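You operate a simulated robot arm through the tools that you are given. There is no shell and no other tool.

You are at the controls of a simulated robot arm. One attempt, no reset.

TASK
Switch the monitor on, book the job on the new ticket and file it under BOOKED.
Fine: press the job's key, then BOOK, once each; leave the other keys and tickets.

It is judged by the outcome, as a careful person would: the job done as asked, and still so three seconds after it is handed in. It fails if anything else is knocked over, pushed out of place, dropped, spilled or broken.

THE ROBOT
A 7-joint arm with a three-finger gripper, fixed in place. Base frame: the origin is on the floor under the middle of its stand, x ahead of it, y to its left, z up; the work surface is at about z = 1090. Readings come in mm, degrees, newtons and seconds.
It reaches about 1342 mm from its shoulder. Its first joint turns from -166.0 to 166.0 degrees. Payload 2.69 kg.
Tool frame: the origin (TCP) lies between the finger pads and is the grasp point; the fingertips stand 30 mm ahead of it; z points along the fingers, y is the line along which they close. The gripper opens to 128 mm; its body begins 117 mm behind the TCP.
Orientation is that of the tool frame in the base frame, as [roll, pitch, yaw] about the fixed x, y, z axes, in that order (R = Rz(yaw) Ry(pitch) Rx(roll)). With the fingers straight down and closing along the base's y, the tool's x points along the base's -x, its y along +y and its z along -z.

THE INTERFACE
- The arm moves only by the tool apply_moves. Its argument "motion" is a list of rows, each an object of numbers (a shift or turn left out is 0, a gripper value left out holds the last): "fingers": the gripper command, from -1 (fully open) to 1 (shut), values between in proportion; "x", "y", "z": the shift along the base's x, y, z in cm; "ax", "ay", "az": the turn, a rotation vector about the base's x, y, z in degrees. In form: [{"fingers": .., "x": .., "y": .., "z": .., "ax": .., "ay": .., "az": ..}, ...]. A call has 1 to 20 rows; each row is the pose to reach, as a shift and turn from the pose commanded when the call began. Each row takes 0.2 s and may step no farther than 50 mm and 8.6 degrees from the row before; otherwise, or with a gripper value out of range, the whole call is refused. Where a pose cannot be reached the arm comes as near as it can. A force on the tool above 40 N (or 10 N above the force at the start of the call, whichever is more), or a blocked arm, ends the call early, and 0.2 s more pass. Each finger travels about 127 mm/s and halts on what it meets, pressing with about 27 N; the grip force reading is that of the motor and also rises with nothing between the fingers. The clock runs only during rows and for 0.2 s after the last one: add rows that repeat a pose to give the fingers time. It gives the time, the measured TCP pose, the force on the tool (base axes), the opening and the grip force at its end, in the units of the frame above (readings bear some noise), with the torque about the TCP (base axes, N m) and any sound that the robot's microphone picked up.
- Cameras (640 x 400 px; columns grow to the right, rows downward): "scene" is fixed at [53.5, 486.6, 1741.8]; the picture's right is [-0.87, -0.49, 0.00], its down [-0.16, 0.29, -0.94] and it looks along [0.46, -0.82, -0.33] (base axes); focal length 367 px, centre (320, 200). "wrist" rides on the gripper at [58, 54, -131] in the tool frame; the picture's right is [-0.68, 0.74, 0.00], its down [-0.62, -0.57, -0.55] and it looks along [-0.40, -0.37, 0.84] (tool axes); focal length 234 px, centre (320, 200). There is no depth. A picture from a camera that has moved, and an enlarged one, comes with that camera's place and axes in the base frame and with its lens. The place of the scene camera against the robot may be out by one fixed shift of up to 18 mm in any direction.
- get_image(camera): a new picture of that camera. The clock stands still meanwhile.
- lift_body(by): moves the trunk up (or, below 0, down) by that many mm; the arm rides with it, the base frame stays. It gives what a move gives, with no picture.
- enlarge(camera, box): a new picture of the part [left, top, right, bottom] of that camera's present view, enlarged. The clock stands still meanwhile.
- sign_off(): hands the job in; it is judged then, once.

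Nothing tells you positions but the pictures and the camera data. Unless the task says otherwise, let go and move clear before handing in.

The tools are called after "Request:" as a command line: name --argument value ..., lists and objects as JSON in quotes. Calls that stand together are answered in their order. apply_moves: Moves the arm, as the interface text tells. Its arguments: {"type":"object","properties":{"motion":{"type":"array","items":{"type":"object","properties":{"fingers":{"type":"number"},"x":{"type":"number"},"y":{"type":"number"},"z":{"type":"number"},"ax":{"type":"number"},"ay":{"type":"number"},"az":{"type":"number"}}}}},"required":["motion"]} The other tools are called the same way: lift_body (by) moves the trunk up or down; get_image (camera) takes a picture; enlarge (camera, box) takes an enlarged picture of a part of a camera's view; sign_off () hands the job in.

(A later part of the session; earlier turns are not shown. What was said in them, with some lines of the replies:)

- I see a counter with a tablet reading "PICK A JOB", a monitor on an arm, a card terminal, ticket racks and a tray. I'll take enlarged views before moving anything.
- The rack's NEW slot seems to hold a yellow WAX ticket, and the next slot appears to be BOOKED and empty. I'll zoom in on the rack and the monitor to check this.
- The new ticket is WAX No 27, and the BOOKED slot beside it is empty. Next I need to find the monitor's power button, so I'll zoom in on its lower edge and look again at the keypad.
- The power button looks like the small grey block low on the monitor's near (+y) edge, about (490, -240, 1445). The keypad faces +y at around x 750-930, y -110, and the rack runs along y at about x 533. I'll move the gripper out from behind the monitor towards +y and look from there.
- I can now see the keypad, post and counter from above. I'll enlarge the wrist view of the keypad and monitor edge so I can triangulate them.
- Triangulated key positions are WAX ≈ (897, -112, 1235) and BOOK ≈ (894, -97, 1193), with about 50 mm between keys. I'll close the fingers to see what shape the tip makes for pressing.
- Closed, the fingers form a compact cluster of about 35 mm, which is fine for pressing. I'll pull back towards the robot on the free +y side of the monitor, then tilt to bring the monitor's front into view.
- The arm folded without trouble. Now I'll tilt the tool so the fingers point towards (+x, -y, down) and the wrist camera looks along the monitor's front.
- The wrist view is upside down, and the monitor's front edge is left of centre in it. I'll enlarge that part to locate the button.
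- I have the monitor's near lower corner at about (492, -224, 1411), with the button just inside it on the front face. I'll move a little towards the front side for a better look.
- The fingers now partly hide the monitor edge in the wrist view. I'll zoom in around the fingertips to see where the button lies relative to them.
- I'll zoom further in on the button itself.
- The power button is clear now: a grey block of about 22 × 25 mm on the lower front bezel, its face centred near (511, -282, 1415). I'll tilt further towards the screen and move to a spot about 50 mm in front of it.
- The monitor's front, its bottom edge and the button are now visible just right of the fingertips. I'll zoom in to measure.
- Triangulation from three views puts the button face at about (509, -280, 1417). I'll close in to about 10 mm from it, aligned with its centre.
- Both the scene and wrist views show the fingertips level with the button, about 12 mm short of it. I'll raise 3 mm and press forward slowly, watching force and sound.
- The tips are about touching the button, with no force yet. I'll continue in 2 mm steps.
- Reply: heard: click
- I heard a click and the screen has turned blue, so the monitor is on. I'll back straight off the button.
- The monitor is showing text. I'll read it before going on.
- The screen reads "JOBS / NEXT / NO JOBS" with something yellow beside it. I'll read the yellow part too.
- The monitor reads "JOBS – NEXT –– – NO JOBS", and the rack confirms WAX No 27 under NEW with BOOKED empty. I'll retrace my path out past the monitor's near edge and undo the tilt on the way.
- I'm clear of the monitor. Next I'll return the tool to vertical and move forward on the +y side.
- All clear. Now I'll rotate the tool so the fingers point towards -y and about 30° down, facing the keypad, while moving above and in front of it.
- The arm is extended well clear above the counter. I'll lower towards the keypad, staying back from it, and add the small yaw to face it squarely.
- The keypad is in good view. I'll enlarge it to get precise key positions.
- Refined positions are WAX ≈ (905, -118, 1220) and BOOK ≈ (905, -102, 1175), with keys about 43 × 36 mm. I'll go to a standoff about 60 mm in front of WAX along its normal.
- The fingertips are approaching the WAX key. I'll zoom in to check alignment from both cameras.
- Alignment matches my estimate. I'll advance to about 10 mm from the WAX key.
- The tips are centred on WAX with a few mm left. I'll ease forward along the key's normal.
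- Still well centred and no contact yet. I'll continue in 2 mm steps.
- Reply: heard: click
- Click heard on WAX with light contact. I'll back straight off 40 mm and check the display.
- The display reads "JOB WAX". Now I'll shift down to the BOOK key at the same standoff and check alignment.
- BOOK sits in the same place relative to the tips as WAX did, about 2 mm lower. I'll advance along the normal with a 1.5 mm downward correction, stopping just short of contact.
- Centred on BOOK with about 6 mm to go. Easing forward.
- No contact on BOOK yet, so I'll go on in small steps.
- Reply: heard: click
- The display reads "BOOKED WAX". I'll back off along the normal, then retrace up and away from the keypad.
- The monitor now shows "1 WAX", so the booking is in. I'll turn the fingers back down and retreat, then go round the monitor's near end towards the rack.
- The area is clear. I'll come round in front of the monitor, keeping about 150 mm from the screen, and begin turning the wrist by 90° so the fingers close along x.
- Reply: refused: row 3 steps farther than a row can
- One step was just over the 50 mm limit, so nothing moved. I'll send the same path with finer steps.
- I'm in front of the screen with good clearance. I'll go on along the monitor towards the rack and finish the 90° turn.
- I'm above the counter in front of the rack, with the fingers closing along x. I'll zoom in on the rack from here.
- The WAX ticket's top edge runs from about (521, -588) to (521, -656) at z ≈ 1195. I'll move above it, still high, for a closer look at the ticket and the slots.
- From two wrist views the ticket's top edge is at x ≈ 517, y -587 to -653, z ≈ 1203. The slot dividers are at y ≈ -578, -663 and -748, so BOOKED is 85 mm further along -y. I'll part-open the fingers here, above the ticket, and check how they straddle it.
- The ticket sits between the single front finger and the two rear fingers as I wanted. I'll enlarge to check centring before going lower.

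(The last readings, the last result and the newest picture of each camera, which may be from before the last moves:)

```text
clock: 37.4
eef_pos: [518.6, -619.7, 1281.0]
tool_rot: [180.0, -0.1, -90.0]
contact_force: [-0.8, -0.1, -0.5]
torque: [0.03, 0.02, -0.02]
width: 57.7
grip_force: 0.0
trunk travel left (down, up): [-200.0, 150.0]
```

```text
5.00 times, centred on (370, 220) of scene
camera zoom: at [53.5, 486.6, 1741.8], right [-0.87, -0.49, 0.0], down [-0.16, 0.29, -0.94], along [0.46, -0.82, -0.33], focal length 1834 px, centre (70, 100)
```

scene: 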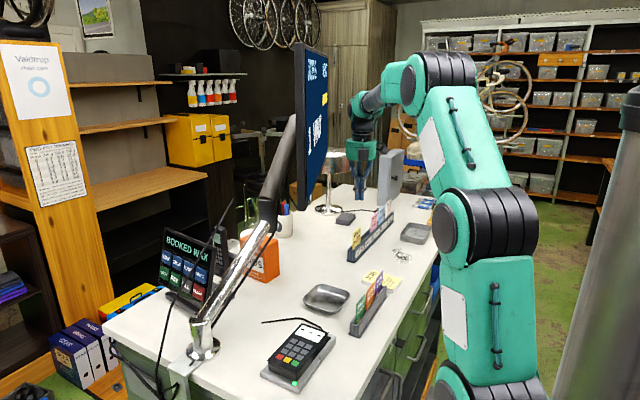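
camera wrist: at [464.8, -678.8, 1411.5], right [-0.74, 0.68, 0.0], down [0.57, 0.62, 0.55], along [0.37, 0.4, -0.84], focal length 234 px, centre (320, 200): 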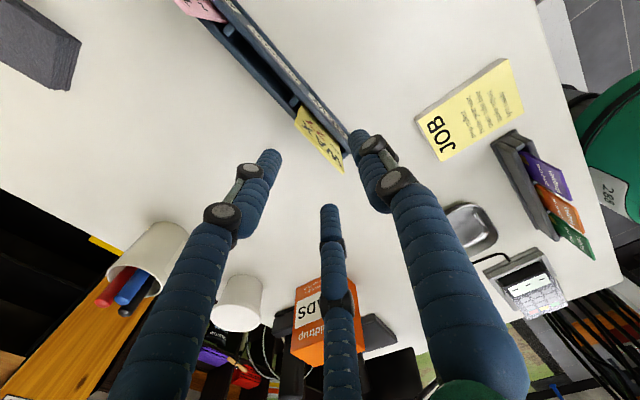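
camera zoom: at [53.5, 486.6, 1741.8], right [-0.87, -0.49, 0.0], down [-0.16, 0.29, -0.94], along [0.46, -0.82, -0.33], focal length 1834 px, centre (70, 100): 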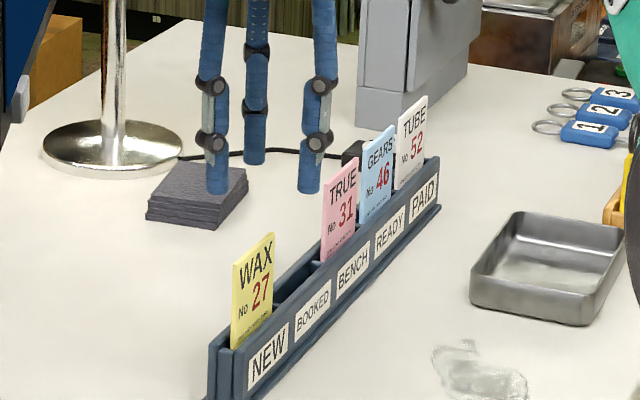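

Centring looks good, with the ticket at x ≈ 517 and y ≈ -620. I'll nudge x by +1.3 mm and lower so the tips straddle the ticket about 38 mm below its top, still clear of the rack.

Request:
apply_moves --motion '[{"fingers": 0.1, "x": 0.13, "z": -3}, {"fingers": 0.1, "x": 0.13, "z": -6}, {"fingers": 0.1, "x": 0.13, "z": -8.3}, {"fingers": 0.1, "x": 0.13, "z": -8.3}]'

Request:
get_image --camera "wrist"

Request:
enlarge --camera "scene" --box '[340, 180, 400, 260]'

```text
clock: 38.4
eef_pos: [522.3, -620.1, 1196.5]
tool_rot: [180.0, -0.1, -90.0]
contact_force: [-0.4, -0.6, -1.1]
torque: [0.0, 0.0, 0.01]
width: 57.4
grip_force: 0.1
trunk travel left (down, up): [-200.0, 150.0]
```

```text
taken
camera wrist: at [468.8, -678.3, 1328.9], right [-0.74, 0.68, 0.0], down [0.57, 0.62, 0.55], along [0.37, 0.4, -0.84], focal length 234 px, centre (320, 200)
```

wrist: 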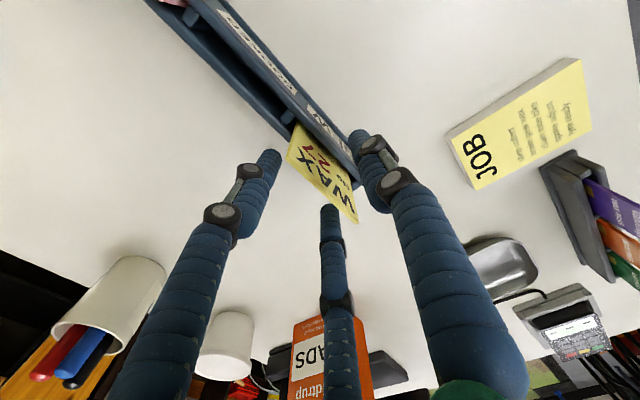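

```text
5.00 times, centred on (370, 220) of scene
camera zoom: at [53.5, 486.6, 1741.8], right [-0.87, -0.49, 0.0], down [-0.16, 0.29, -0.94], along [0.46, -0.82, -0.33], focal length 1834 px, centre (70, 100)
```

zoom: 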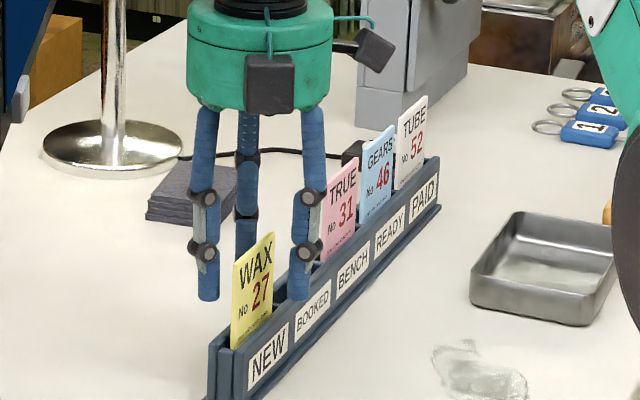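

The fingers straddle the WAX ticket cleanly and are clear of the rack. I'll shift x by -2 mm and close partway to check symmetry before gripping.

Request:
apply_moves --motion '[{"fingers": 0.4, "x": -0.2}, {"fingers": 0.65, "x": -0.2}, {"fingers": 0.65, "x": -0.2}]'

Request:
enlarge --camera "wrist" --box '[250, 90, 390, 230]'

Request:
enlarge --camera "scene" --box '[340, 190, 390, 260]'

```text
clock: 39.2
eef_pos: [521.3, -620.4, 1198.1]
tool_rot: [180.0, 0.0, -90.0]
contact_force: [-0.4, 0.3, -0.3]
torque: [0.0, 0.02, 0.01]
width: 22.4
grip_force: 0.0
trunk travel left (down, up): [-200.0, 150.0]
```

```text
2.86 times, centred on (320, 160) of wrist
camera zoom: at [466.0, -678.3, 1329.4], right [-0.74, 0.68, 0.0], down [0.57, 0.62, 0.55], along [0.37, 0.4, -0.84], focal length 669 px, centre (320, 314)
```

zoom: 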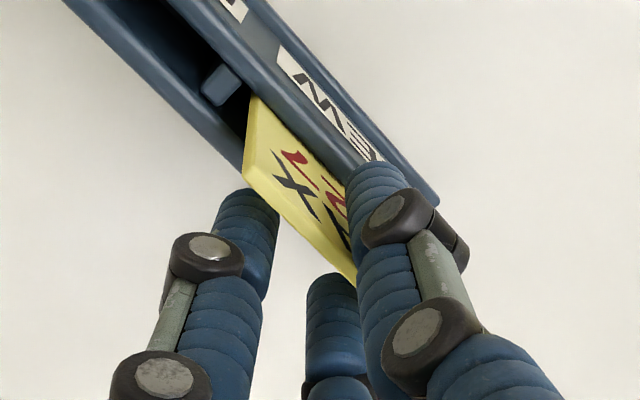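

```text
5.71 times, centred on (365, 225) of scene
camera zoom: at [53.5, 486.6, 1741.8], right [-0.87, -0.49, 0.0], down [-0.16, 0.29, -0.94], along [0.46, -0.82, -0.33], focal length 2097 px, centre (63, 57)
```

zoom: 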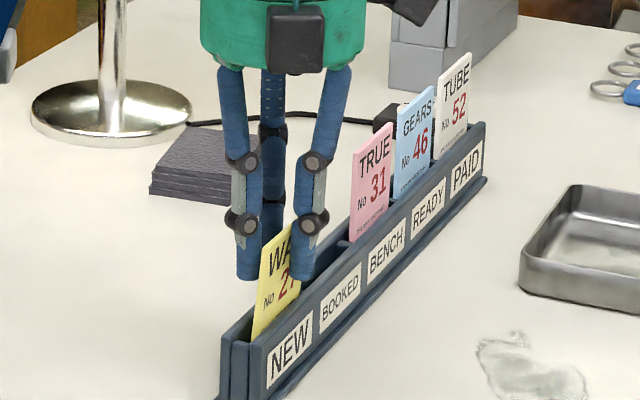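

The ticket is between the front finger and the two rear ones, all close to it. Closing the grip now.

Request:
apply_moves --motion '[{"fingers": 0.8}, {"fingers": 0.9}, {"fingers": 1}, {"fingers": 1}, {"fingers": 1}]'

Request:
enlarge --camera "wrist" --box '[250, 90, 390, 230]'

Request:
enlarge --camera "scene" --box '[340, 190, 390, 260]'

```text
clock: 40.4
eef_pos: [519.6, -620.1, 1197.6]
tool_rot: [180.0, -0.1, -90.0]
contact_force: [-0.5, 0.1, -0.9]
torque: [0.02, 0.02, -0.01]
width: 6.8
grip_force: 26.4
trunk travel left (down, up): [-200.0, 150.0]
```

```text
2.86 times, centred on (320, 160) of wrist
camera zoom: at [466.0, -678.3, 1329.4], right [-0.74, 0.68, 0.0], down [0.57, 0.62, 0.55], along [0.37, 0.4, -0.84], focal length 669 px, centre (320, 314)
```

zoom: 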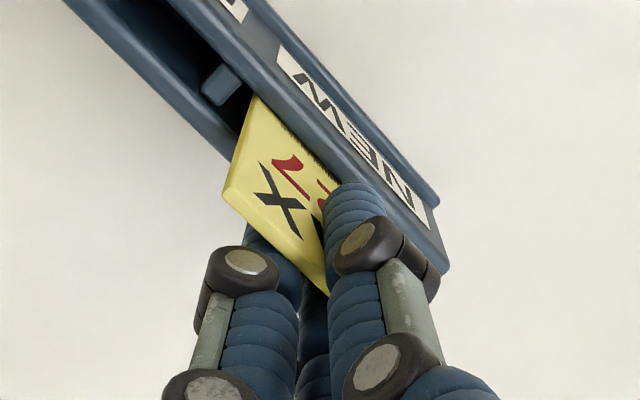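

```text
5.71 times, centred on (365, 225) of scene
camera zoom: at [53.5, 486.6, 1741.8], right [-0.87, -0.49, 0.0], down [-0.16, 0.29, -0.94], along [0.46, -0.82, -0.33], focal length 2097 px, centre (63, 57)
```

zoom: 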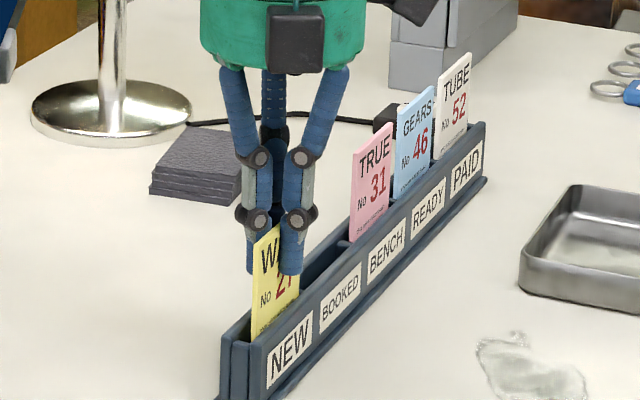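

Gripped: width 6.8 mm, grip force 26 N, and the rack hasn't moved. I'll lift the ticket straight up out of the slot.

Request:
apply_moves --motion '[{"fingers": 1, "z": 1}, {"z": 3}, {"z": 5}, {"z": 7}, {"z": 8.5}]'

Request:
get_image --camera "wrist"

Request:
enlarge --camera "scene" --box '[340, 170, 400, 260]'

```text
clock: 41.6
eef_pos: [520.2, -619.8, 1283.5]
tool_rot: [-180.0, 0.0, -90.0]
contact_force: [-0.2, -0.7, -0.2]
torque: [-0.04, 0.02, 0.02]
width: 6.9
grip_force: 26.6
trunk travel left (down, up): [-200.0, 150.0]
```

```text
taken
camera wrist: at [465.3, -677.9, 1415.4], right [-0.74, 0.68, 0.0], down [0.57, 0.62, 0.55], along [0.37, 0.4, -0.84], focal length 234 px, centre (320, 200)
```

wrist: 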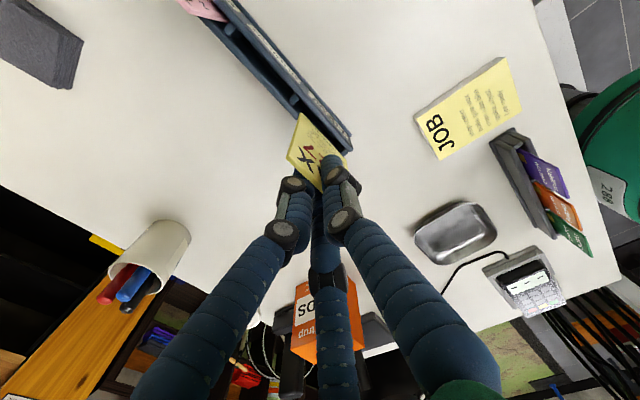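

```text
4.44 times, centred on (370, 215) of scene
camera zoom: at [53.5, 486.6, 1741.8], right [-0.87, -0.49, 0.0], down [-0.16, 0.29, -0.94], along [0.46, -0.82, -0.33], focal length 1631 px, centre (98, 133)
```

zoom: 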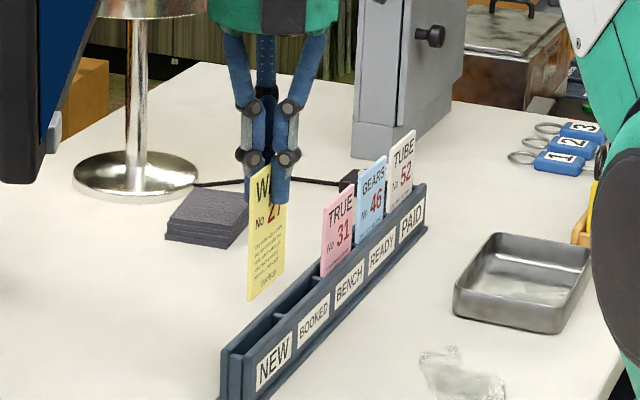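

The ticket is out and hanging straight in the grip, and the rack is undisturbed. I'll zoom to check its tilt against the slots.

Request:
enlarge --camera "wrist" --box '[260, 80, 370, 200]'

Request:
enlarge --camera "wrist" --box '[200, 0, 360, 170]'

Request:
enlarge --camera "scene" --box '[355, 195, 395, 245]'

```text
3.33 times, centred on (315, 140) of wrist
camera zoom: at [465.3, -677.9, 1415.4], right [-0.74, 0.68, 0.0], down [0.57, 0.62, 0.55], along [0.37, 0.4, -0.84], focal length 781 px, centre (337, 400)
```

zoom: 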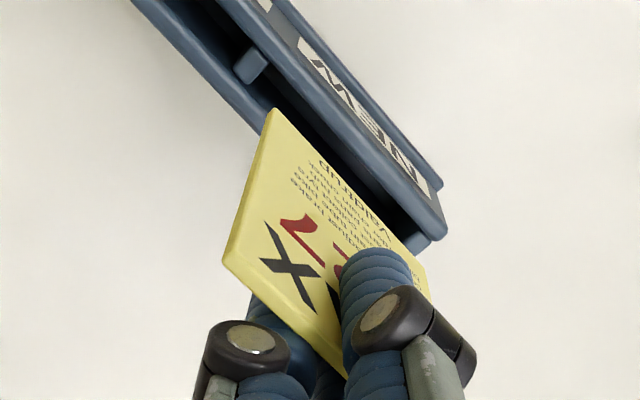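

```text
2.35 times, centred on (280, 85) of wrist
camera zoom: at [465.3, -677.9, 1415.4], right [-0.74, 0.68, 0.0], down [0.57, 0.62, 0.55], along [0.37, 0.4, -0.84], focal length 551 px, centre (414, 471)
```

zoom: 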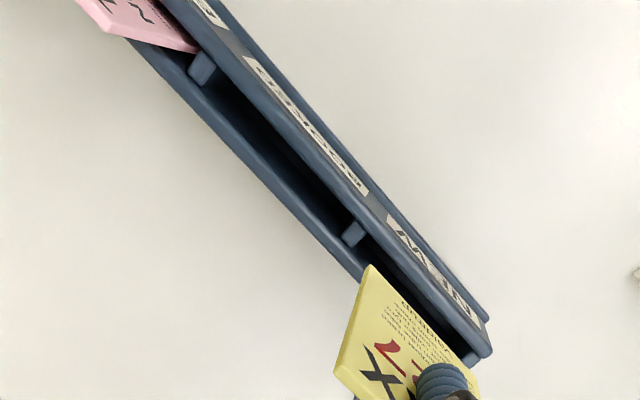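

```text
8.00 times, centred on (375, 220) of scene
camera zoom: at [53.5, 486.6, 1741.8], right [-0.87, -0.49, 0.0], down [-0.16, 0.29, -0.94], along [0.46, -0.82, -0.33], focal length 2935 px, centre (-120, 40)
```

zoom: 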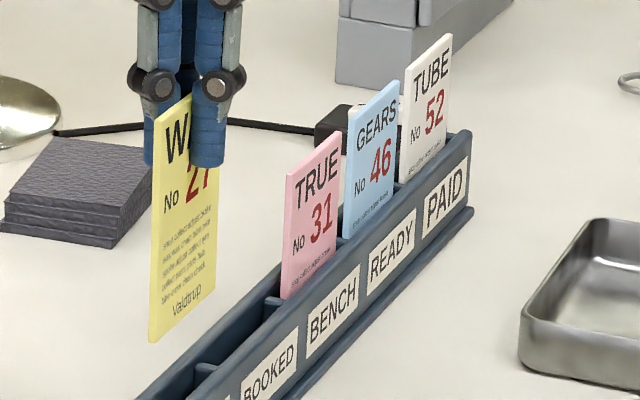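

The ticket hangs vertical, about 110 mm tall with its bottom at z ≈ 1178, clear of the rack top. I'll shift 85.8 mm along -y and 1.6 mm in x to sit over the BOOKED slot.

Request:
apply_moves --motion '[{"fingers": 1, "x": 0.04, "y": -2.2}, {"x": 0.08, "y": -4.4}, {"x": 0.12, "y": -6.5}, {"x": 0.16, "y": -8.58}, {"x": 0.16, "y": -8.58}]'

Request:
enlarge --camera "wrist" --box '[250, 60, 370, 200]'

Request:
enlarge --camera "scene" --box '[355, 195, 395, 245]'

Request:
enlarge --camera "scene" --box '[340, 170, 400, 260]'

```text
clock: 42.8
eef_pos: [521.3, -706.8, 1283.4]
tool_rot: [-180.0, 0.0, -90.0]
contact_force: [-0.1, -1.7, -1.8]
torque: [0.05, -0.01, -0.01]
width: 7.0
grip_force: 26.8
trunk travel left (down, up): [-200.0, 150.0]
```

```text
2.86 times, centred on (310, 130) of wrist
camera zoom: at [467.8, -764.8, 1414.4], right [-0.74, 0.68, 0.0], down [0.57, 0.61, 0.55], along [0.37, 0.4, -0.84], focal length 669 px, centre (349, 400)
```

zoom: 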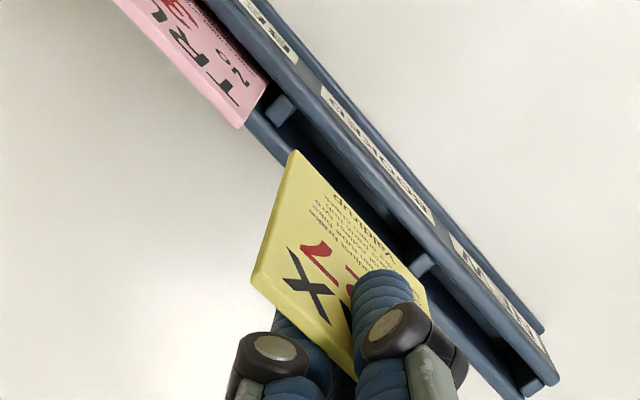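

```text
8.00 times, centred on (375, 220) of scene
camera zoom: at [53.5, 486.6, 1741.8], right [-0.87, -0.49, 0.0], down [-0.16, 0.29, -0.94], along [0.46, -0.82, -0.33], focal length 2935 px, centre (-120, 40)
```

zoom: 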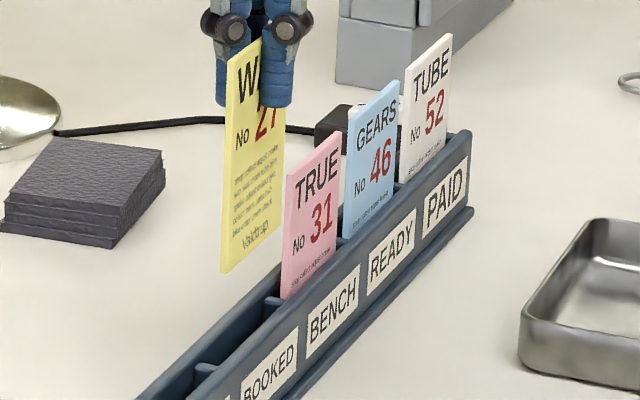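

```text
4.44 times, centred on (370, 215) of scene
camera zoom: at [53.5, 486.6, 1741.8], right [-0.87, -0.49, 0.0], down [-0.16, 0.29, -0.94], along [0.46, -0.82, -0.33], focal length 1631 px, centre (98, 133)
```

zoom: 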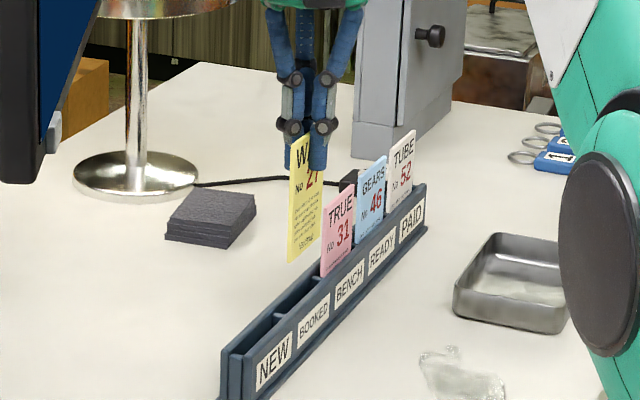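

The ticket is over BOOKED and centred along y. I'll magnify the slot to check the x alignment before lowering.

Request:
enlarge --camera "wrist" --box '[270, 75, 340, 145]'

Request:
enlarge --camera "wrist" --box '[310, 100, 390, 180]'

```text
5.71 times, centred on (305, 110) of wrist
camera zoom: at [467.8, -764.8, 1414.4], right [-0.74, 0.68, 0.0], down [0.57, 0.61, 0.55], along [0.37, 0.4, -0.84], focal length 1338 px, centre (406, 714)
```

zoom: 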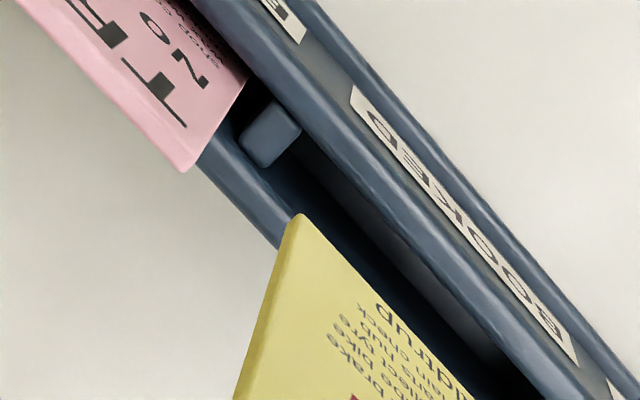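

```text
5.00 times, centred on (350, 140) of wrist
camera zoom: at [467.8, -764.8, 1414.4], right [-0.74, 0.68, 0.0], down [0.57, 0.61, 0.55], along [0.37, 0.4, -0.84], focal length 1171 px, centre (170, 500)
```

zoom: 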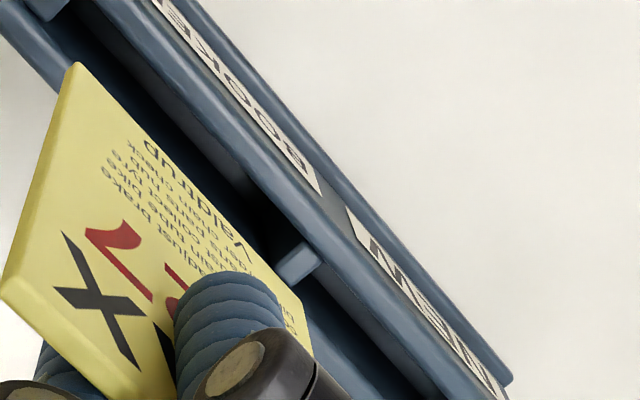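

The slot's inner walls span x ≈ 512-523 and the ticket's bottom edge is at x ≈ 517, so it's centred. I'll lower to just inside the slot and check.

Request:
apply_moves --motion '[{"fingers": 1, "z": -2}, {"z": -3.2}, {"z": -4}, {"z": -4.5}]'

Request:
enlarge --camera "wrist" --box '[250, 60, 390, 200]'

Request:
enlarge --camera "scene" --box '[355, 195, 395, 245]'

```text
clock: 43.8
eef_pos: [520.7, -706.6, 1237.1]
tool_rot: [-179.9, 0.1, -90.0]
contact_force: [-0.7, -0.2, -0.5]
torque: [0.01, -0.01, 0.0]
width: 6.8
grip_force: 27.6
trunk travel left (down, up): [-200.0, 150.0]
```

```text
2.86 times, centred on (320, 130) of wrist
camera zoom: at [466.5, -764.3, 1369.3], right [-0.74, 0.68, 0.0], down [0.57, 0.62, 0.55], along [0.37, 0.4, -0.84], focal length 669 px, centre (320, 400)
```

zoom: 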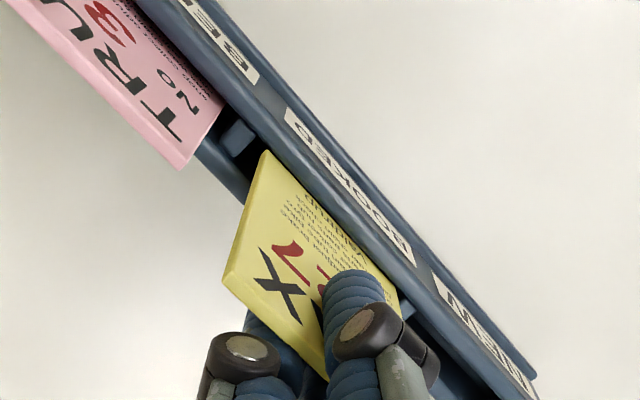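

```text
8.00 times, centred on (375, 220) of scene
camera zoom: at [53.5, 486.6, 1741.8], right [-0.87, -0.49, 0.0], down [-0.16, 0.29, -0.94], along [0.46, -0.82, -0.33], focal length 2935 px, centre (-120, 40)
```

zoom: 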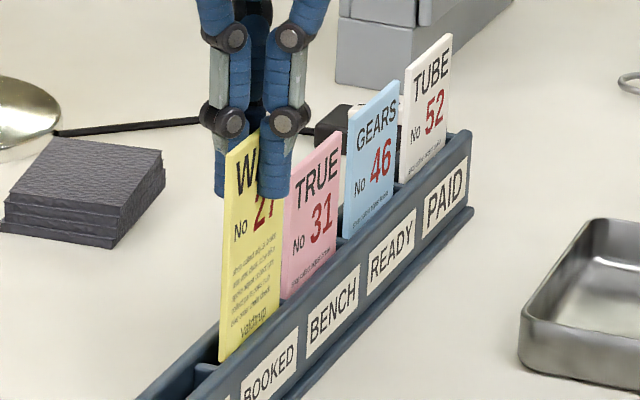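

Request:
enlarge --camera "wrist" --box '[285, 80, 345, 140]'

Request:
enlarge --camera "scene" --box '[360, 215, 390, 250]'

```text
6.67 times, centred on (315, 110) of wrist
camera zoom: at [466.5, -764.3, 1369.3], right [-0.74, 0.68, 0.0], down [0.57, 0.62, 0.55], along [0.37, 0.4, -0.84], focal length 1561 px, centre (353, 800)
```

zoom: 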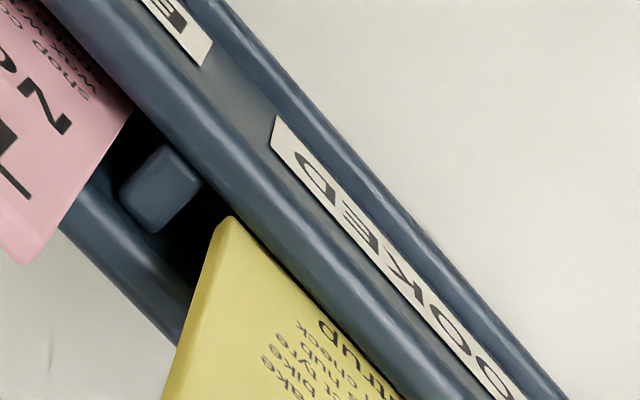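

```text
11.43 times, centred on (375, 232) of scene
camera zoom: at [53.5, 486.6, 1741.8], right [-0.87, -0.49, 0.0], down [-0.16, 0.29, -0.94], along [0.46, -0.82, -0.33], focal length 4193 px, centre (-309, -171)
```

zoom: 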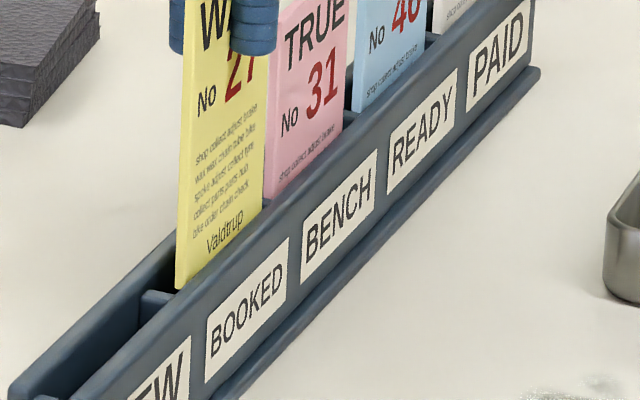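

The ticket's bottom edge is between the slot walls at the mouth. I'll continue down gently with a 1 mm x correction, watching the force.

Request:
apply_moves --motion '[{"fingers": 1, "x": 0.1, "z": -0.5}, {"x": 0.1, "z": -1.2}, {"x": 0.1, "z": -2.0}]'

Request:
enlarge --camera "wrist" --box '[250, 60, 390, 200]'

Request:
enlarge --camera "scene" --box '[360, 205, 390, 240]'

```text
clock: 44.6
eef_pos: [521.9, -705.3, 1217.8]
tool_rot: [180.0, -0.1, -90.0]
contact_force: [0.9, 0.2, -0.2]
torque: [0.01, 0.01, 0.03]
width: 6.6
grip_force: 27.1
trunk travel left (down, up): [-200.0, 150.0]
```

```text
2.86 times, centred on (320, 130) of wrist
camera zoom: at [467.7, -763.9, 1349.7], right [-0.74, 0.68, 0.0], down [0.57, 0.62, 0.55], along [0.37, 0.4, -0.84], focal length 669 px, centre (320, 400)
```

zoom: 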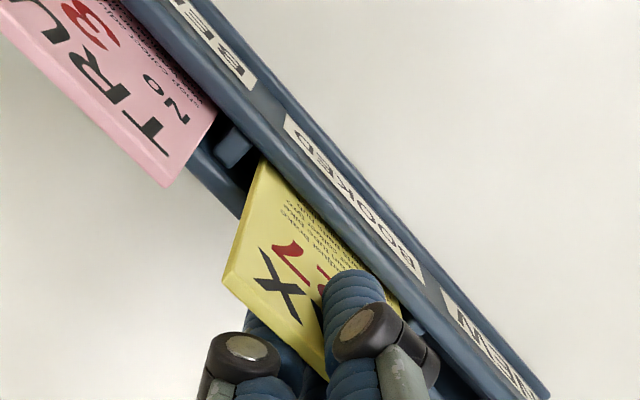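

```text
11.43 times, centred on (375, 222) of scene
camera zoom: at [53.5, 486.6, 1741.8], right [-0.87, -0.49, 0.0], down [-0.16, 0.29, -0.94], along [0.46, -0.82, -0.33], focal length 4193 px, centre (-309, -57)
```

zoom: 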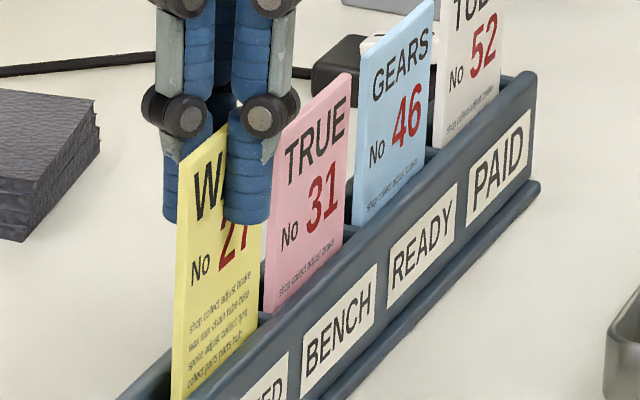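

It's sliding into the BOOKED slot with no resistance. I'll lower the rest of the way to just above the slot floor.

Request:
apply_moves --motion '[{"fingers": 1, "z": -0.6}, {"z": -1.2}, {"z": -1.6}, {"z": -1.8}]'

Request:
enlarge --camera "wrist" --box '[250, 60, 390, 200]'

Request:
enlarge --camera "scene" --box '[345, 195, 395, 255]'

```text
clock: 45.6
eef_pos: [519.7, -707.0, 1199.2]
tool_rot: [-180.0, -0.1, -89.9]
contact_force: [-0.3, -0.6, -0.3]
torque: [0.01, -0.01, -0.02]
width: 6.8
grip_force: 27.0
trunk travel left (down, up): [-200.0, 150.0]
```

```text
2.86 times, centred on (320, 130) of wrist
camera zoom: at [466.3, -764.1, 1330.9], right [-0.74, 0.68, 0.0], down [0.57, 0.62, 0.55], along [0.37, 0.4, -0.84], focal length 669 px, centre (320, 400)
```

zoom: 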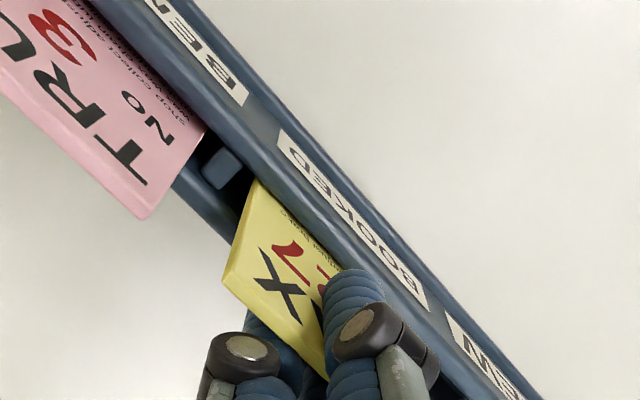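

```text
6.67 times, centred on (370, 225) of scene
camera zoom: at [53.5, 486.6, 1741.8], right [-0.87, -0.49, 0.0], down [-0.16, 0.29, -0.94], along [0.46, -0.82, -0.33], focal length 2446 px, centre (-13, 33)
```

zoom: 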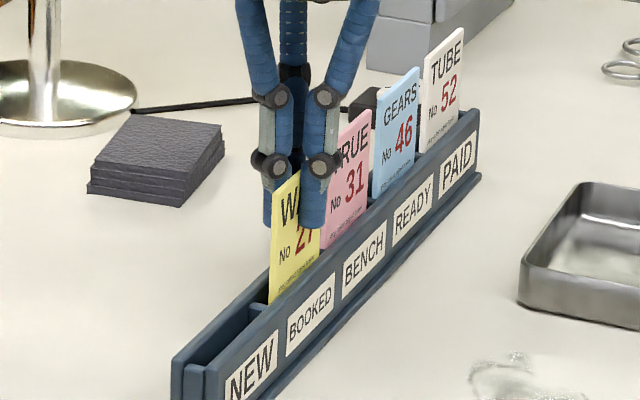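

It's essentially seated, lowered 83 of the 85 mm I lifted, with no force. I'll go down the last 1.5 mm and then open the fingers gently, just enough to clear the ticket.

Request:
apply_moves --motion '[{"fingers": 1, "z": -0.15}, {"fingers": 0.85, "z": -0.15}, {"fingers": 0.7, "z": -0.15}, {"fingers": 0.55, "z": -0.15}, {"fingers": 0.45, "z": -0.15}, {"fingers": 0.45, "z": -0.15}]'

Request:
enlarge --camera "wrist" --box '[250, 60, 390, 200]'

Request:
enlarge --camera "scene" --box '[345, 195, 395, 255]'

```text
clock: 47.0
eef_pos: [520.7, -705.9, 1197.4]
tool_rot: [-180.0, 0.0, -90.1]
contact_force: [-1.2, -0.2, -0.5]
torque: [0.04, 0.0, 0.01]
width: 35.3
grip_force: 0.1
trunk travel left (down, up): [-200.0, 150.0]
```

```text
2.86 times, centred on (320, 130) of wrist
camera zoom: at [466.6, -764.1, 1329.1], right [-0.74, 0.68, 0.0], down [0.57, 0.62, 0.55], along [0.37, 0.4, -0.84], focal length 669 px, centre (320, 400)
```

zoom: 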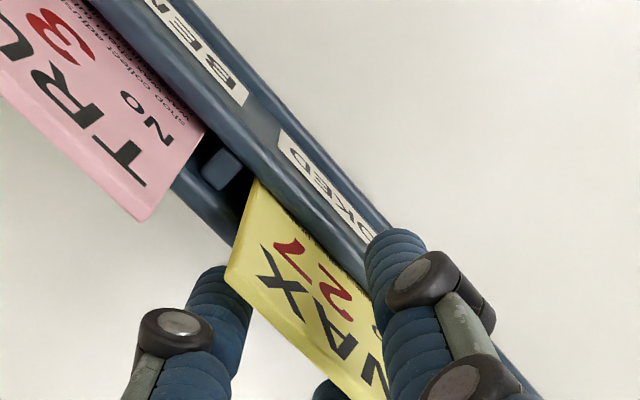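

```text
6.67 times, centred on (370, 225) of scene
camera zoom: at [53.5, 486.6, 1741.8], right [-0.87, -0.49, 0.0], down [-0.16, 0.29, -0.94], along [0.46, -0.82, -0.33], focal length 2446 px, centre (-13, 33)
```

zoom: 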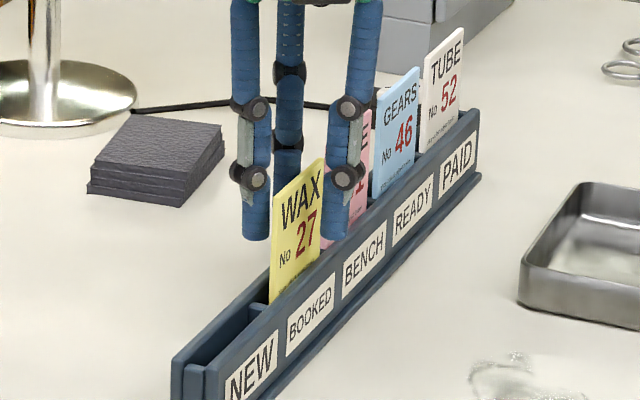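

The ticket is standing freely in BOOKED and the fingers are clear of it. I'll raise straight up.

Request:
apply_moves --motion '[{"fingers": 0.45, "z": 1}, {"z": 3}, {"z": 6}, {"z": 10}, {"z": 14}]'

Request:
get_image --camera "wrist"

Request:
enlarge --camera "scene" --box '[345, 195, 395, 255]'

Request:
get_image --camera "scene"

```text
clock: 48.2
eef_pos: [521.1, -705.9, 1336.4]
tool_rot: [-179.9, 0.0, -90.0]
contact_force: [0.2, 0.9, -0.4]
torque: [0.0, -0.02, -0.01]
width: 35.0
grip_force: 0.0
trunk travel left (down, up): [-200.0, 150.0]
```

```text
taken
camera wrist: at [467.4, -763.8, 1468.6], right [-0.74, 0.68, 0.0], down [0.57, 0.62, 0.55], along [0.37, 0.4, -0.84], focal length 234 px, centre (320, 200)
```

wrist: 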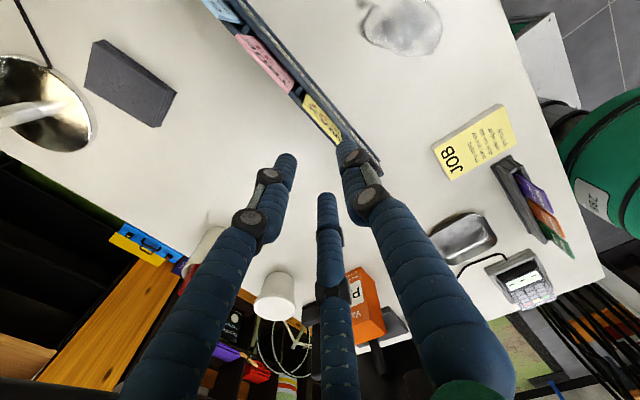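

```text
6.67 times, centred on (370, 225) of scene
camera zoom: at [53.5, 486.6, 1741.8], right [-0.87, -0.49, 0.0], down [-0.16, 0.29, -0.94], along [0.46, -0.82, -0.33], focal length 2446 px, centre (-13, 33)
```

zoom: 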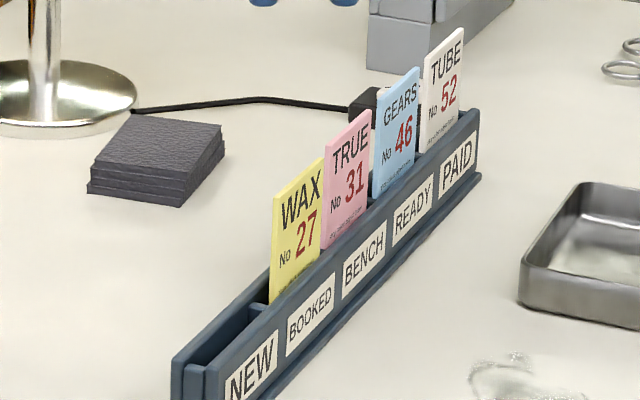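

```text
taken
```

scene: 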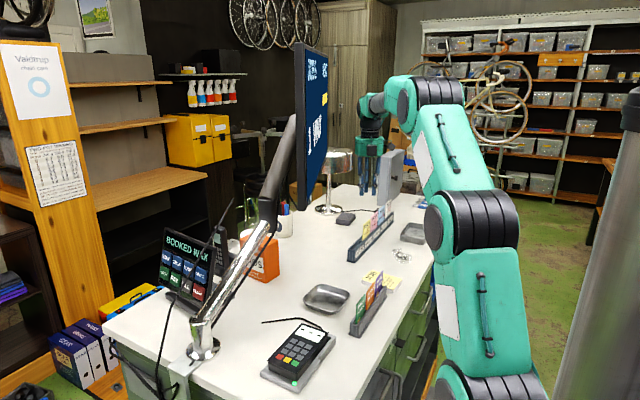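

WAX No 27 now stands under BOOKED, with the other tickets in place. I'll move a bit further clear and make a final check of the rack, keypad and monitor.

Request:
apply_moves --motion '[{"fingers": 0.45, "x": -2, "y": 2.5, "z": 2.5}, {"x": -4, "y": 5, "z": 5}, {"x": -6, "y": 8, "z": 7.5}, {"x": -8, "y": 11, "z": 10}]'

Request:
enlarge --camera "scene" --box '[340, 195, 400, 265]'

Request:
enlarge --camera "scene" --box '[150, 220, 250, 320]'

Request:
enlarge --camera "scene" --box '[285, 30, 345, 215]'

```text
clock: 49.2
eef_pos: [439.3, -591.1, 1440.9]
tool_rot: [-179.9, 0.0, -90.0]
contact_force: [-1.0, 1.3, 0.7]
torque: [-0.05, -0.02, -0.04]
width: 35.3
grip_force: 0.1
trunk travel left (down, up): [-200.0, 150.0]
```

```text
5.71 times, centred on (370, 230) of scene
camera zoom: at [53.5, 486.6, 1741.8], right [-0.87, -0.49, 0.0], down [-0.16, 0.29, -0.94], along [0.46, -0.82, -0.33], focal length 2097 px, centre (34, 29)
```

zoom: 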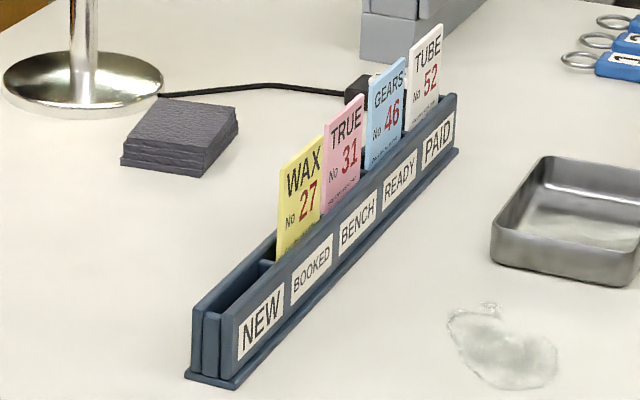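

```text
4.00 times, centred on (200, 270) of scene
camera zoom: at [53.5, 486.6, 1741.8], right [-0.87, -0.49, 0.0], down [-0.16, 0.29, -0.94], along [0.46, -0.82, -0.33], focal length 1468 px, centre (800, -80)
```

zoom: 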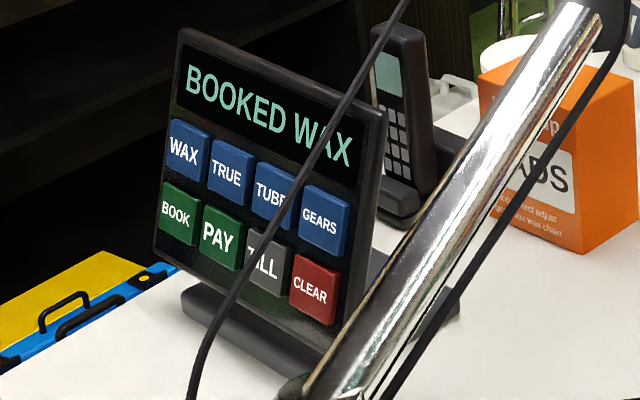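

```text
2.16 times, centred on (315, 122) of scene
camera zoom: at [53.5, 486.6, 1741.8], right [-0.87, -0.49, 0.0], down [-0.16, 0.29, -0.94], along [0.46, -0.82, -0.33], focal length 793 px, centre (331, 368)
```

zoom: 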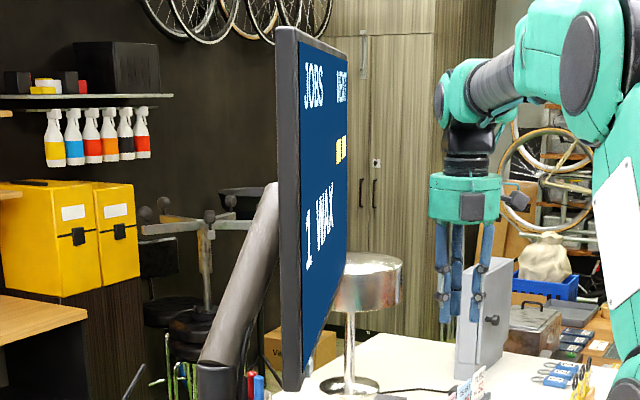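

The monitor is on and lists "1 WAX", the keypad reads "BOOKED WAX", and WAX No 27 stands under BOOKED. The rack, other tickets and everything else look as they did at the start, and the gripper is empty and clear, so I'm handing in.

Request:
sign_off

```text
The job is handed in.
```

The job is done and handed in. The monitor is on and lists "1 WAX", and the keypad reads "BOOKED WAX". The new ticket, WAX No 27, now stands under BOOKED.

I pressed the monitor's button, WAX and BOOK once each; each gave a single click. In the last pictures before handing in, the rack and the other tickets were where they started, nothing else looked disturbed, and the empty gripper was well clear.
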